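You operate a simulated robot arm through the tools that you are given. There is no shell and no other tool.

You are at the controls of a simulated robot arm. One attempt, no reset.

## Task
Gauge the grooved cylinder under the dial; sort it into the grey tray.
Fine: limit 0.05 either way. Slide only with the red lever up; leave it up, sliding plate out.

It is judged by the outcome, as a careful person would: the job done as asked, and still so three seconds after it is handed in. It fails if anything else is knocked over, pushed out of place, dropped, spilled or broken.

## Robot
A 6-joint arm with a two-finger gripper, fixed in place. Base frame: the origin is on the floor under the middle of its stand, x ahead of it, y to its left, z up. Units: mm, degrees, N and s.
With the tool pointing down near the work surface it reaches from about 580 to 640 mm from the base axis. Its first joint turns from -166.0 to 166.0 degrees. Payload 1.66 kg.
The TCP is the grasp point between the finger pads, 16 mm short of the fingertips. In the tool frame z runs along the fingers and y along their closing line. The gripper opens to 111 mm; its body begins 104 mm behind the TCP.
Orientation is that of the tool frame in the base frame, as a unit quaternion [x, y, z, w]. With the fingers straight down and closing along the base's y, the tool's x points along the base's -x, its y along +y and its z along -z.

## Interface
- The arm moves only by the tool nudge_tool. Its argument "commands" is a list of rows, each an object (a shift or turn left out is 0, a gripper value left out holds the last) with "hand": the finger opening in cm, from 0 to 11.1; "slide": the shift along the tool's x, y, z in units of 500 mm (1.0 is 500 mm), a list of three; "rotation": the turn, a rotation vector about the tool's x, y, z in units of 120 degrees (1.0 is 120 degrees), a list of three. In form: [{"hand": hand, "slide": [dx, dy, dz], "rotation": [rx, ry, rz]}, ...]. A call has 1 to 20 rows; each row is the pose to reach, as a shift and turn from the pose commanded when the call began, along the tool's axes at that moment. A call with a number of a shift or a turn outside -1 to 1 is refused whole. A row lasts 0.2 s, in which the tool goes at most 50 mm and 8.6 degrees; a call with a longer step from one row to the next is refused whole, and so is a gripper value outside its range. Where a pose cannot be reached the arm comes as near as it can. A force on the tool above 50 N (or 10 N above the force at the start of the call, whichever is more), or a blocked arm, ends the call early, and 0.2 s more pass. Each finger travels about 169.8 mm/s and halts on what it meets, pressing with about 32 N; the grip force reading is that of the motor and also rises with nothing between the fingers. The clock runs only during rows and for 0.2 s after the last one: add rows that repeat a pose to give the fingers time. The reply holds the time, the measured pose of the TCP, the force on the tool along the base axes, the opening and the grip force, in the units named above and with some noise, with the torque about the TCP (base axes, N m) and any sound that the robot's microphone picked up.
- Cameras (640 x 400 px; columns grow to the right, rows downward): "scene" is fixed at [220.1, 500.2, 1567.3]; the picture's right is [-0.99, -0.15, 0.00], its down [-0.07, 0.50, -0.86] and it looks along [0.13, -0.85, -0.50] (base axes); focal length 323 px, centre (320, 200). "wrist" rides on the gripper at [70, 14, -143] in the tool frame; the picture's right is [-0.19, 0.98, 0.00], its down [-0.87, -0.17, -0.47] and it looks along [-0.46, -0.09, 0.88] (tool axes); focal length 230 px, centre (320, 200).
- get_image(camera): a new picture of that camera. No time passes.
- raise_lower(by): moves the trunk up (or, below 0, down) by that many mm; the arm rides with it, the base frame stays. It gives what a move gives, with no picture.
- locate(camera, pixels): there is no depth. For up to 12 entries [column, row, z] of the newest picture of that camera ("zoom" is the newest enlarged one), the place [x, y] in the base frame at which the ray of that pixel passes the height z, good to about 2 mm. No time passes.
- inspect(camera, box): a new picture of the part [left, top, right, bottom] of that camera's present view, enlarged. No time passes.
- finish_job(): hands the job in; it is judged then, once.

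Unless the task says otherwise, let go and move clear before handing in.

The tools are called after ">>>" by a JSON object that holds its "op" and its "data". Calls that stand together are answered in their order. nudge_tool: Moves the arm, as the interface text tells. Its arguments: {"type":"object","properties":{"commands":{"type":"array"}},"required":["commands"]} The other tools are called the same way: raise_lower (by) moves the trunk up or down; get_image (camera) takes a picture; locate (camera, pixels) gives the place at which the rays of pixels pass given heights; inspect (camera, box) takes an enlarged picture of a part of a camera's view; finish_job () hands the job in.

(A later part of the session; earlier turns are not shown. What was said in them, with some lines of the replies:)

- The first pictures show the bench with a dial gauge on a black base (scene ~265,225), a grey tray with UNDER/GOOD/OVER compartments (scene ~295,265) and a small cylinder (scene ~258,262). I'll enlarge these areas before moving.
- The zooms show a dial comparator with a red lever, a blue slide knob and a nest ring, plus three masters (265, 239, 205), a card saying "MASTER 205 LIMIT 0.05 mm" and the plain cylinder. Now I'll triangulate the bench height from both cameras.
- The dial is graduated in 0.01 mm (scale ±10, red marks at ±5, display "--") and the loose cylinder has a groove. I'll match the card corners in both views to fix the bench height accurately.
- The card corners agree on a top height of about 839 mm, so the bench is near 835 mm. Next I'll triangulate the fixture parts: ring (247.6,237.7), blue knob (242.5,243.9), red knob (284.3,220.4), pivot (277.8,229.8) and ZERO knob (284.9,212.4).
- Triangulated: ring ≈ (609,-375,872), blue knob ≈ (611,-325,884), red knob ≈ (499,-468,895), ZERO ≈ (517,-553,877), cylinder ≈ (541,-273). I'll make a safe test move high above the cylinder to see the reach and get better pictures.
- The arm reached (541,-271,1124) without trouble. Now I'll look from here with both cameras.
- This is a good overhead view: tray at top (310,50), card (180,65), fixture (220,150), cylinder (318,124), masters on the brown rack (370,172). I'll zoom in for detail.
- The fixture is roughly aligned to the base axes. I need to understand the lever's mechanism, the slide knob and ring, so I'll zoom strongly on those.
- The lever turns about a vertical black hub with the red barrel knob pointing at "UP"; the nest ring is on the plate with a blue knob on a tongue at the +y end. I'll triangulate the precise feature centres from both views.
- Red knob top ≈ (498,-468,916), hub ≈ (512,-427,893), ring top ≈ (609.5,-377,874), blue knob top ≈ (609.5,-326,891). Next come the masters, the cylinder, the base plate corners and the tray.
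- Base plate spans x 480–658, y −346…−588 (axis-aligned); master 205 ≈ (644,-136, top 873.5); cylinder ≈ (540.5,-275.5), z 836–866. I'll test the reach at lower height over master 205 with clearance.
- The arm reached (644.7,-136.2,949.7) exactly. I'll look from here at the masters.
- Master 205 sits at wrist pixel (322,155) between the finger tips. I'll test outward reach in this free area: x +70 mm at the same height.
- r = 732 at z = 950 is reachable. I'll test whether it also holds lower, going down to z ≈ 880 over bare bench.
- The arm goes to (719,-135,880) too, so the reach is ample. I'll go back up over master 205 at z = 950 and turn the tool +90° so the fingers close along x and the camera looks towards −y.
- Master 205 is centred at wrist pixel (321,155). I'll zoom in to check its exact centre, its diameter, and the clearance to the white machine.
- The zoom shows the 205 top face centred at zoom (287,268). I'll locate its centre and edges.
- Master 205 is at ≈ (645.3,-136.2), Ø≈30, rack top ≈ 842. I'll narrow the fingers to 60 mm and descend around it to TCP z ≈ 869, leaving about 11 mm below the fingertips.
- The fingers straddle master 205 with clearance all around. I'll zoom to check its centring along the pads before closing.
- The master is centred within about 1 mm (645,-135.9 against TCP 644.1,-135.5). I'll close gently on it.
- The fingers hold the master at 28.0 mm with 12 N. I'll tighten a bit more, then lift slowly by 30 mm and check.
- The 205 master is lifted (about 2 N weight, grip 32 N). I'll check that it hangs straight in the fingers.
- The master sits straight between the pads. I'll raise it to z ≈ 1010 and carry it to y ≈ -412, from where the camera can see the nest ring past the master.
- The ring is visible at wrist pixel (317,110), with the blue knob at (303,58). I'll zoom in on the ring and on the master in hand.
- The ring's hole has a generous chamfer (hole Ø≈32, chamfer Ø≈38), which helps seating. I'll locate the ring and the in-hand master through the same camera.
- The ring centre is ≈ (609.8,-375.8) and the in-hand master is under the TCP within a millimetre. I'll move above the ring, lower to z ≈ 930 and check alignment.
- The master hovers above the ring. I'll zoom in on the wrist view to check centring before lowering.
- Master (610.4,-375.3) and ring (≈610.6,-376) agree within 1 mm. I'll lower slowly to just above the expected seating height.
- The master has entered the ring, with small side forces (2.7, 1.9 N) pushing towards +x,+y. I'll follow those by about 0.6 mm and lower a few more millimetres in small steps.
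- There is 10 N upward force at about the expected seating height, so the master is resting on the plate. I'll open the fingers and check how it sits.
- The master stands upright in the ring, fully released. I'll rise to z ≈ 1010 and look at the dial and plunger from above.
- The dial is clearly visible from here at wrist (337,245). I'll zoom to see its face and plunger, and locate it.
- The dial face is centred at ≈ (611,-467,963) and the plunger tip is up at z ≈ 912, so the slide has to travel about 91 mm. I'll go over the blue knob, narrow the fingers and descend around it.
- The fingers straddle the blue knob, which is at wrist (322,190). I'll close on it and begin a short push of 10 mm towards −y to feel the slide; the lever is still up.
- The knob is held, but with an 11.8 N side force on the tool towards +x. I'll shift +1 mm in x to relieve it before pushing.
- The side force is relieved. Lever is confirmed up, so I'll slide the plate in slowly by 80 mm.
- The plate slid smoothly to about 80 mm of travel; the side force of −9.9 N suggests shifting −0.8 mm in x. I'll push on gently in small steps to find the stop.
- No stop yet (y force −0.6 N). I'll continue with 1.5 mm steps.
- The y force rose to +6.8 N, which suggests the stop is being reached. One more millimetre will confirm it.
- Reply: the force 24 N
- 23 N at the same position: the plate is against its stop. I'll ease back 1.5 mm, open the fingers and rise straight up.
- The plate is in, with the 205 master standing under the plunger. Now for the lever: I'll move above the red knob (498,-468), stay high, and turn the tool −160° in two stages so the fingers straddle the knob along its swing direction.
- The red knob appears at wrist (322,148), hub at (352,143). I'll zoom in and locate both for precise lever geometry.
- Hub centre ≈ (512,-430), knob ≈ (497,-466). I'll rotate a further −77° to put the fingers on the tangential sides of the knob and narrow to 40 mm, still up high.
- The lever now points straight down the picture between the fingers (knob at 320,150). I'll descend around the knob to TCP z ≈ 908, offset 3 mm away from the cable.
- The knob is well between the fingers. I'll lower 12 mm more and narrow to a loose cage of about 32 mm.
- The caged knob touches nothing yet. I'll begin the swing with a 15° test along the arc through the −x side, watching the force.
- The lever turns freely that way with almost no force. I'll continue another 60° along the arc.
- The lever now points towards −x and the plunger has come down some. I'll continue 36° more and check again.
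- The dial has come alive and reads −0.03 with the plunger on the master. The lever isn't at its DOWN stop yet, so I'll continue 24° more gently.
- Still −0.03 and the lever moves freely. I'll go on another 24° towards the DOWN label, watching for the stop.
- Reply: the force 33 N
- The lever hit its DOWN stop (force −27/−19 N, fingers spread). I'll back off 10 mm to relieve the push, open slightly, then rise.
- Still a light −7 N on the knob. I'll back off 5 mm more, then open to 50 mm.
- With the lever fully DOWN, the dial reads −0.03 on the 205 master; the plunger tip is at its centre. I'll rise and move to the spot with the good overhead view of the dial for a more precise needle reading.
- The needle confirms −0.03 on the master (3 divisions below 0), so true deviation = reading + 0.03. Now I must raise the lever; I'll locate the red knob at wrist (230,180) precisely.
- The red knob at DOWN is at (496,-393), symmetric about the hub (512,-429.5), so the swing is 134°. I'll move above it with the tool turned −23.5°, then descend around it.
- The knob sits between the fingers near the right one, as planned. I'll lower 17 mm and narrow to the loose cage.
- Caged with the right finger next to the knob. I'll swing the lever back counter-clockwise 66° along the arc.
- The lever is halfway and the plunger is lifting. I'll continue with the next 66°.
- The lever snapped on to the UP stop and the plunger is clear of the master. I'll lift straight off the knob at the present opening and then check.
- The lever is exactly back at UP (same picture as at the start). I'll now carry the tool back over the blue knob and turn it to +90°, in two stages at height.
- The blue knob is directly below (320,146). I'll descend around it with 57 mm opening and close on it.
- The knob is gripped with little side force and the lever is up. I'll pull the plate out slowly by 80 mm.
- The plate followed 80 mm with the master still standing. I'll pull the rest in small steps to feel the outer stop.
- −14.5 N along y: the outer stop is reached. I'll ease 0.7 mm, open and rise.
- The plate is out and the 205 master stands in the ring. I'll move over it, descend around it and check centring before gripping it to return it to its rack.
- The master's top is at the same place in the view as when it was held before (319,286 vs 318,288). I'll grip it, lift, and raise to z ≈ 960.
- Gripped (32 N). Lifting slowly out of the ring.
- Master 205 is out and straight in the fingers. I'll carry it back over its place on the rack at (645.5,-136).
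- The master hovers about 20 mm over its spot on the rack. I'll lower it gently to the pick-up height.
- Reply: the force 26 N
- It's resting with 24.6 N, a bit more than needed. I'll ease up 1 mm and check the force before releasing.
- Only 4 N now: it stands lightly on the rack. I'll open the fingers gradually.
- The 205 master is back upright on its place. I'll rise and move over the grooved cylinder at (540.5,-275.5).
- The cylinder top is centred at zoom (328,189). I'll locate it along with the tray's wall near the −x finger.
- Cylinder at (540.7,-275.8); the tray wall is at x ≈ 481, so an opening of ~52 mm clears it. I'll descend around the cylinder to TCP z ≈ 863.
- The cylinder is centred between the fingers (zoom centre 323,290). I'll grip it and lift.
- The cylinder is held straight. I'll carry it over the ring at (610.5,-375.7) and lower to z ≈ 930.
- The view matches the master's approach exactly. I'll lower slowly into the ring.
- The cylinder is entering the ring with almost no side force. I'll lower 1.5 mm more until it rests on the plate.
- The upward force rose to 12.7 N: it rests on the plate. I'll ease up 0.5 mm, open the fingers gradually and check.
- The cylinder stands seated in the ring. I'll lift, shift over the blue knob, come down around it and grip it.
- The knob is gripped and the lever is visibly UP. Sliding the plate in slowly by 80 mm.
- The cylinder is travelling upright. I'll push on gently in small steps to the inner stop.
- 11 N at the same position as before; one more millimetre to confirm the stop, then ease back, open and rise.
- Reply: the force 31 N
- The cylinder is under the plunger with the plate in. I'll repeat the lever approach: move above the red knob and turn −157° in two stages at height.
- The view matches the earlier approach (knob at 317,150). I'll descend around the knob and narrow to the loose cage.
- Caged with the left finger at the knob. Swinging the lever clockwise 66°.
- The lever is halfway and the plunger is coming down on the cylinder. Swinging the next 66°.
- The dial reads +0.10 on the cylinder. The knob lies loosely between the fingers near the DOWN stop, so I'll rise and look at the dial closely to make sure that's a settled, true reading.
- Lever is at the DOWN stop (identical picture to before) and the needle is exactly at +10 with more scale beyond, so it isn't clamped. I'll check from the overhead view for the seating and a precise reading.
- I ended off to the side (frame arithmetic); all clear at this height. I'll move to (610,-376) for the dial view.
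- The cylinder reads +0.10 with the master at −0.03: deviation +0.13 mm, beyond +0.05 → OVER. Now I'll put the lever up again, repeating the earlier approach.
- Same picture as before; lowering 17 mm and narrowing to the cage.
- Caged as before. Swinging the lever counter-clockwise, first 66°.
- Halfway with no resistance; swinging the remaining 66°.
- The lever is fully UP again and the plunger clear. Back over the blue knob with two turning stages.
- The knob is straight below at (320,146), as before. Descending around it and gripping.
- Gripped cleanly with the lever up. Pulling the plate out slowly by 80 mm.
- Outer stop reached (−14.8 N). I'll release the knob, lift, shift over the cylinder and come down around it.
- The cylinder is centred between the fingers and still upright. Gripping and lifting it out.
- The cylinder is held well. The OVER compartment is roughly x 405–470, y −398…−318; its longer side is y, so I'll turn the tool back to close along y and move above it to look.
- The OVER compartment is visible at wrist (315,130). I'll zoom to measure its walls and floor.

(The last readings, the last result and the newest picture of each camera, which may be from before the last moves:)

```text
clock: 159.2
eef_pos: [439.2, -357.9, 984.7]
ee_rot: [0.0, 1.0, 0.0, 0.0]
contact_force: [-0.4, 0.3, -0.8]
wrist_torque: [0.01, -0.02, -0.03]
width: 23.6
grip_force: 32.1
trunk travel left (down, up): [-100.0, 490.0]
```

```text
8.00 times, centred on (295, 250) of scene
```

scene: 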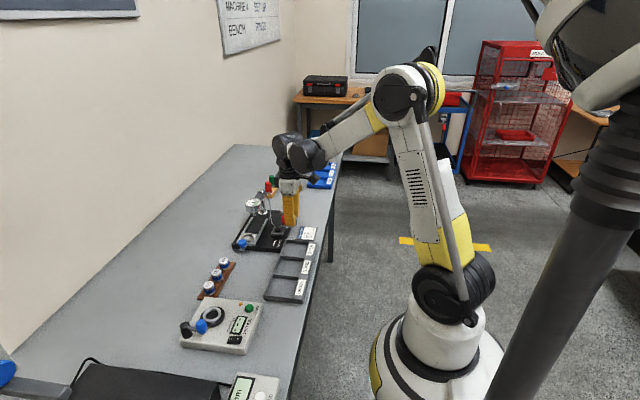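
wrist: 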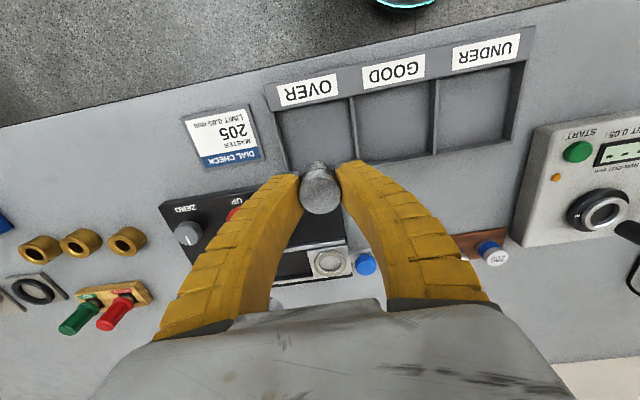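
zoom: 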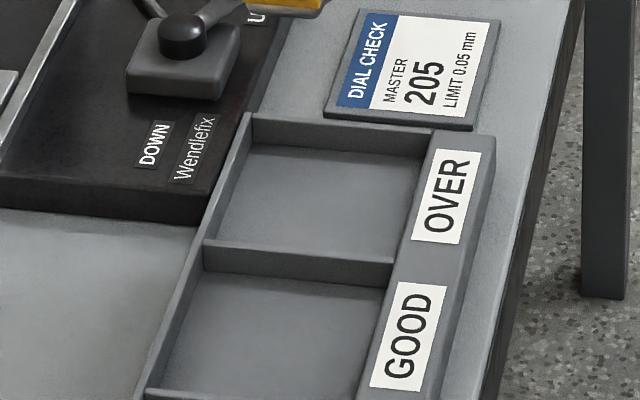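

The OVER compartment spans x ≈ 396–477, y ≈ −401…−318 (centre ≈ 437,−359.5). I'll lower over its centre to z ≈ 905 first and check reach and alignment.

>>> {"op": "nudge_tool", "data": {"commands": [{"slide": [0.006, -0.005, 0]}, {"slide": [0.006, -0.005, 0.05]}, {"slide": [0.006, -0.005, 0.1]}, {"slide": [0.006, -0.005, 0.14]}, {"slide": [0.006, -0.005, 0.16]}, {"slide": [0.006, -0.005, 0.16]}]}}

>>> {"op": "get_image", "data": {"camera": "wrist"}}

>>> {"op": "inspect", "data": {"camera": "scene", "box": [255, 205, 335, 275]}}

```text
clock: 160.6
eef_pos: [437.3, -360.4, 906.3]
ee_rot: [0.0, 1.0, 0.0, 0.0]
contact_force: [-0.6, 0.3, -0.5]
wrist_torque: [-0.01, -0.04, 0.0]
width: 23.2
grip_force: 32.0
trunk travel left (down, up): [-100.0, 490.0]
```

```text
taken
```

wrist: 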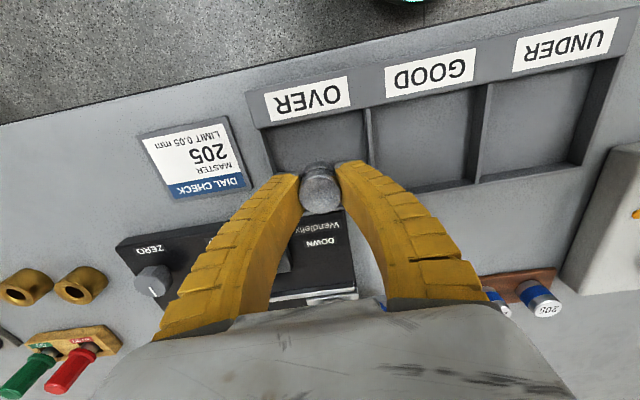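

```text
5.71 times, centred on (295, 240) of scene
```

zoom: 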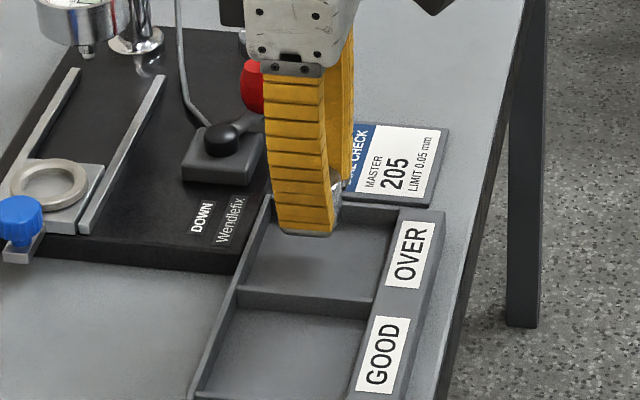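

Reach is fine at (437,-360,906). I'll zoom to check finger clearance to the compartment walls.

>>> {"op": "inspect", "data": {"camera": "wrist", "box": [240, 80, 400, 220]}}

```text
2.86 times, centred on (320, 150) of wrist
```

zoom: 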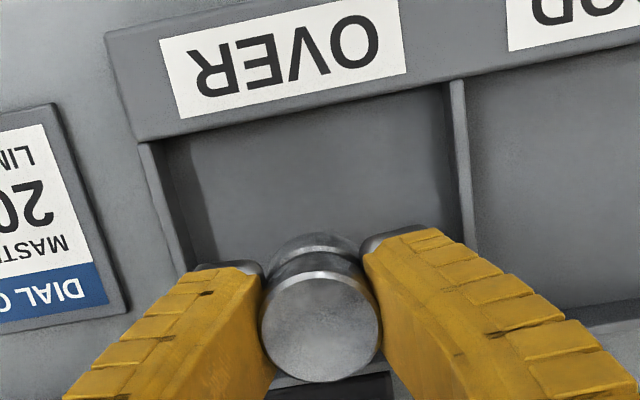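

>>> {"op": "locate", "data": {"camera": "zoom", "pixels": [[142, 147, 856], [152, 144, 856], [450, 82, 856], [464, 80, 856], [190, 270, 856], [462, 212, 856], [165, 150, 840], [447, 92, 840], [195, 265, 890], [425, 230, 890], [315, 330, 910]]}}

```text
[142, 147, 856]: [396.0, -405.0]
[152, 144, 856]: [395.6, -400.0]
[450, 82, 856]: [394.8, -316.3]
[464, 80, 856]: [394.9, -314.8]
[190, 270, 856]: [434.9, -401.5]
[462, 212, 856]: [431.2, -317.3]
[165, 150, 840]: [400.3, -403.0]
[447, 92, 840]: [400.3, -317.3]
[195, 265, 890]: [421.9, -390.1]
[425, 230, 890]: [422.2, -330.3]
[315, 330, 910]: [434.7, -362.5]
```

The fingertips span y −390…−330 inside the compartment's −401…−317, about 10 mm clear each side. Lowering to z ≈ 871.

>>> {"op": "nudge_tool", "data": {"commands": [{"slide": [0, 0.001, 0.02]}, {"slide": [0, 0.001, 0.04]}, {"slide": [0, 0.001, 0.055]}, {"slide": [0, 0.001, 0.064]}, {"slide": [0, 0.001, 0.068]}, {"slide": [0, 0.001, 0.068]}]}}

>>> {"op": "inspect", "data": {"camera": "scene", "box": [260, 215, 320, 265]}}

>>> {"op": "inspect", "data": {"camera": "wrist", "box": [240, 80, 400, 220]}}

```text
clock: 162.0
eef_pos: [436.7, -359.5, 872.0]
ee_rot: [0.0, 1.0, 0.0, -0.001]
contact_force: [0.0, -0.6, 0.1]
wrist_torque: [0.0, 0.0, -0.01]
width: 22.8
grip_force: 32.3
trunk travel left (down, up): [-100.0, 490.0]
```

```text
8.00 times, centred on (290, 240) of scene
```

zoom: 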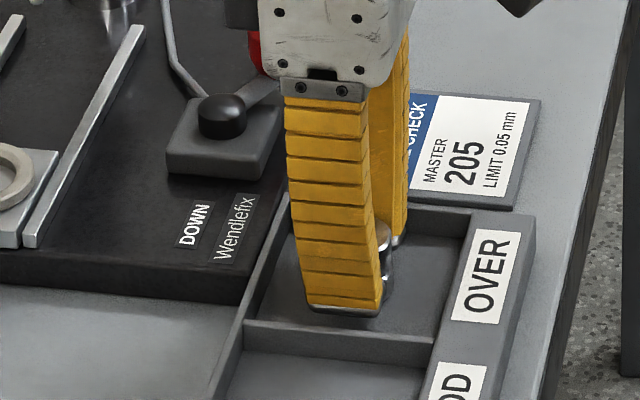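

```text
2.86 times, centred on (320, 150) of wrist
```

zoom: 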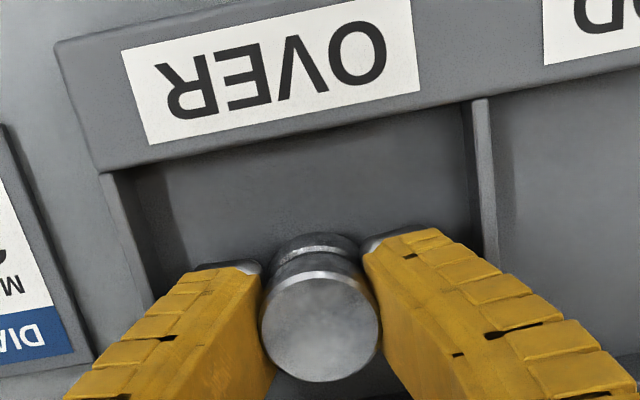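

No contact yet. Lowering in 1 mm steps until the cylinder touches the tray floor.

>>> {"op": "nudge_tool", "data": {"commands": [{"slide": [0, 0, 0.002]}, {"slide": [0, 0, 0.004]}, {"slide": [0, 0, 0.006]}, {"slide": [0, 0, 0.006]}]}}

```text
clock: 163.0
eef_pos: [437.0, -359.1, 869.1]
ee_rot: [0.001, 1.0, 0.0, 0.001]
contact_force: [3.8, -3.5, 21.9]
wrist_torque: [-0.01, -0.08, 0.01]
width: 23.0
grip_force: 32.2
trunk travel left (down, up): [-100.0, 490.0]
```

It's on the tray floor (21.9 N). Easing up 1 mm, then opening the fingers just enough.

>>> {"op": "nudge_tool", "data": {"commands": [{"hand": 1.0, "slide": [0, 0, -0.002]}, {"hand": 1.0, "slide": [0, 0, -0.002]}, {"hand": 2.0, "slide": [0, 0, -0.002]}, {"hand": 2.6, "slide": [0, 0, -0.002]}, {"hand": 3.2, "slide": [0, 0, -0.002]}, {"hand": 3.6, "slide": [0, 0, -0.002]}, {"hand": 3.6, "slide": [0, 0, -0.002]}]}}

>>> {"op": "inspect", "data": {"camera": "wrist", "box": [240, 80, 400, 220]}}

>>> {"op": "inspect", "data": {"camera": "scene", "box": [260, 215, 320, 265]}}

```text
clock: 164.6
eef_pos: [436.2, -359.6, 869.5]
ee_rot: [0.0, 1.0, -0.001, 0.0]
contact_force: [-0.6, -0.5, 0.0]
wrist_torque: [-0.01, -0.02, 0.01]
width: 38.6
grip_force: 1.8
trunk travel left (down, up): [-100.0, 490.0]
```

```text
2.86 times, centred on (320, 150) of wrist
```

zoom: 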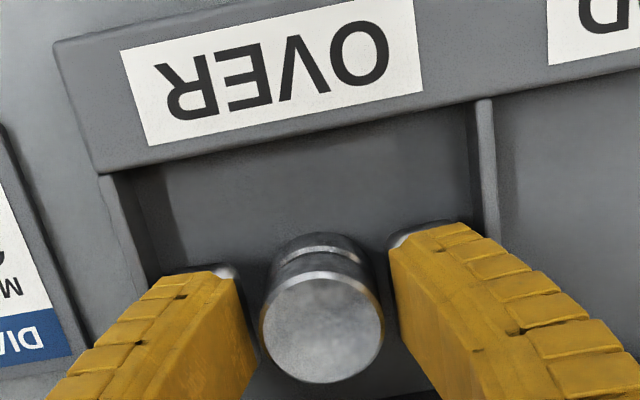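

```text
8.00 times, centred on (290, 240) of scene
```

zoom: 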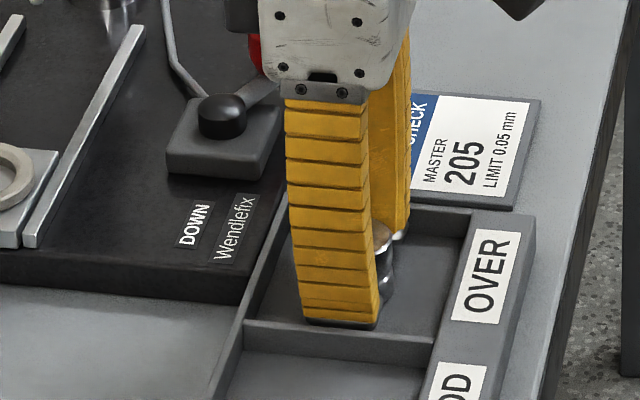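

The cylinder stands free between the fingers with zero force. I'll rise straight up well clear and then retreat.

>>> {"op": "nudge_tool", "data": {"commands": [{"hand": 3.6, "slide": [0, 0, -0.02]}, {"hand": 3.6, "slide": [0, 0, -0.06]}, {"hand": 3.6, "slide": [0, 0, -0.12]}, {"hand": 3.6, "slide": [0, 0, -0.2]}, {"hand": 3.6, "slide": [0, 0, -0.28]}, {"hand": 3.6, "slide": [0, 0, -0.36]}, {"hand": 6.0, "slide": [0, 0, -0.44]}, {"hand": 8.0, "slide": [0, 0, -0.5]}, {"hand": 8.0, "slide": [0, 0, -0.5]}]}}

>>> {"op": "get_image", "data": {"camera": "wrist"}}

>>> {"op": "get_image", "data": {"camera": "scene"}}

>>> {"op": "inspect", "data": {"camera": "scene", "box": [230, 185, 330, 260]}}

```text
clock: 166.6
eef_pos: [436.4, -359.5, 1120.5]
ee_rot: [0.001, 1.0, 0.001, 0.0]
contact_force: [0.2, 0.0, -0.6]
wrist_torque: [0.0, -0.03, 0.0]
width: 81.3
grip_force: 0.6
trunk travel left (down, up): [-100.0, 490.0]
```

```text
taken
```

wrist: 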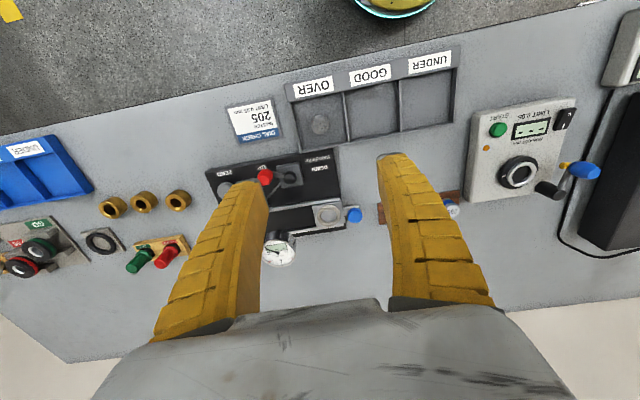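

```text
taken
```

scene: 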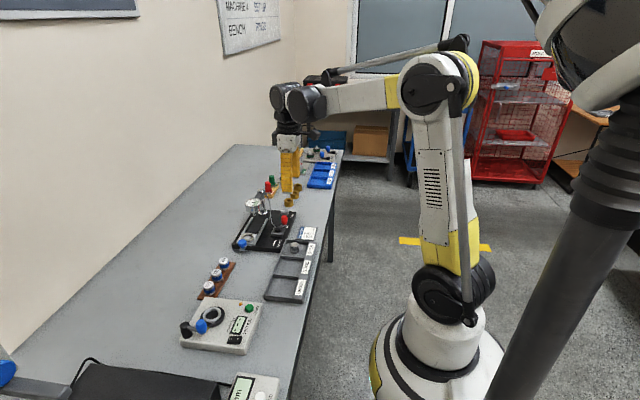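

```text
5.33 times, centred on (280, 222) of scene
```

zoom: 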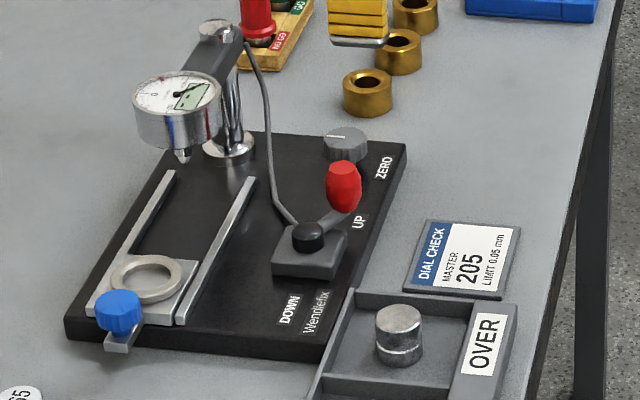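

The cylinder stands in the OVER compartment, the lever is up. I'll compare the plate's out-position with the first picture using the same zoom, and check the masters.

>>> {"op": "inspect", "data": {"camera": "scene", "box": [230, 225, 270, 250]}}

>>> {"op": "inspect", "data": {"camera": "scene", "box": [190, 250, 240, 305]}}

>>> {"op": "inspect", "data": {"camera": "wrist", "box": [270, 60, 390, 150]}}

```text
16.00 times, centred on (250, 238) of scene
```

zoom: 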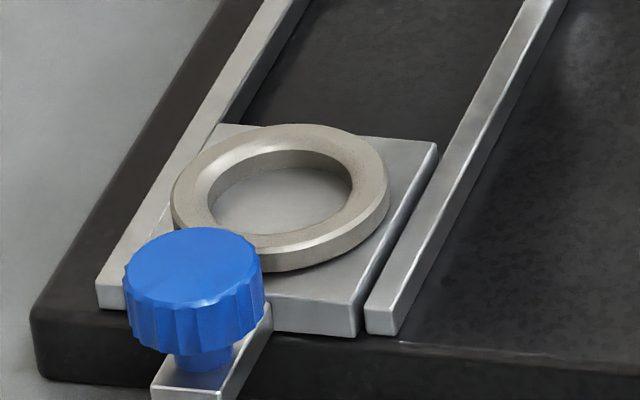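

```text
7.27 times, centred on (215, 278) of scene
```

zoom: 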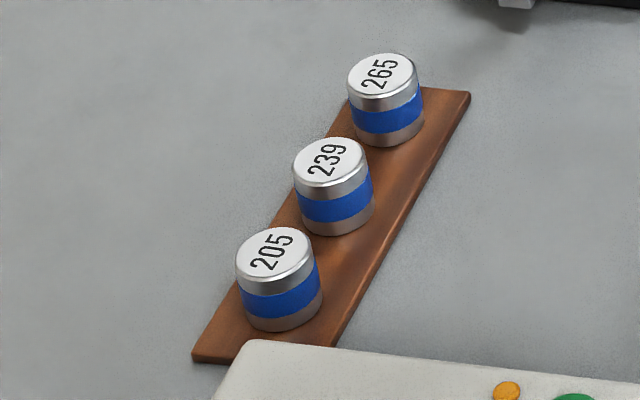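

```text
4.44 times, centred on (330, 105) of wrist
```

zoom: 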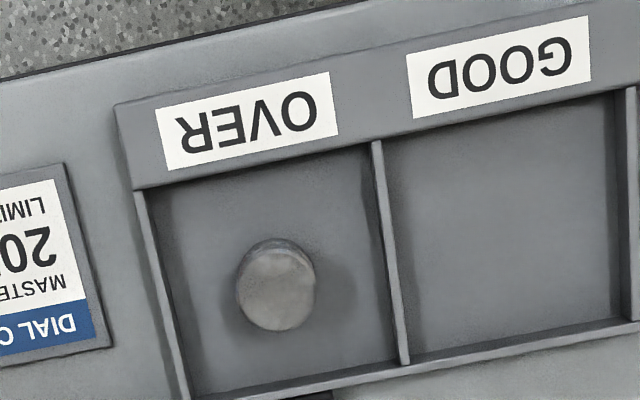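

The plate is exactly at its starting out-position and the lever is UP. All three masters stand on the rack, and the cylinder is upright in the grey tray's OVER compartment (+0.10 against −0.03 on master 205, so +0.13 mm). The arm is clear at z ≈ 1120, so I'm handing in.

>>> {"op": "finish_job", "data": {}}

```text
The job is handed in.
```

The grooved cylinder measured 0.13 mm over master 205, so it is in the OVER compartment of the grey tray, and I've handed the job in.

- **Reading:** the dial showed −0.03 on master 205 and +0.10 on the cylinder. I took the difference, which is well beyond the 0.05 limit.
- **Zero:** I left the ZERO knob alone, so the dial still reads about −0.03 on that master.
- **Left as asked:** the red lever is up and the sliding plate is out at its stop. The plate was only moved with the lever up.
- **Master 205:** it is back on its rack, within about 1 mm of where it stood.

In the last pictures nothing else looked moved or knocked over, and the arm is well clear of the bench.
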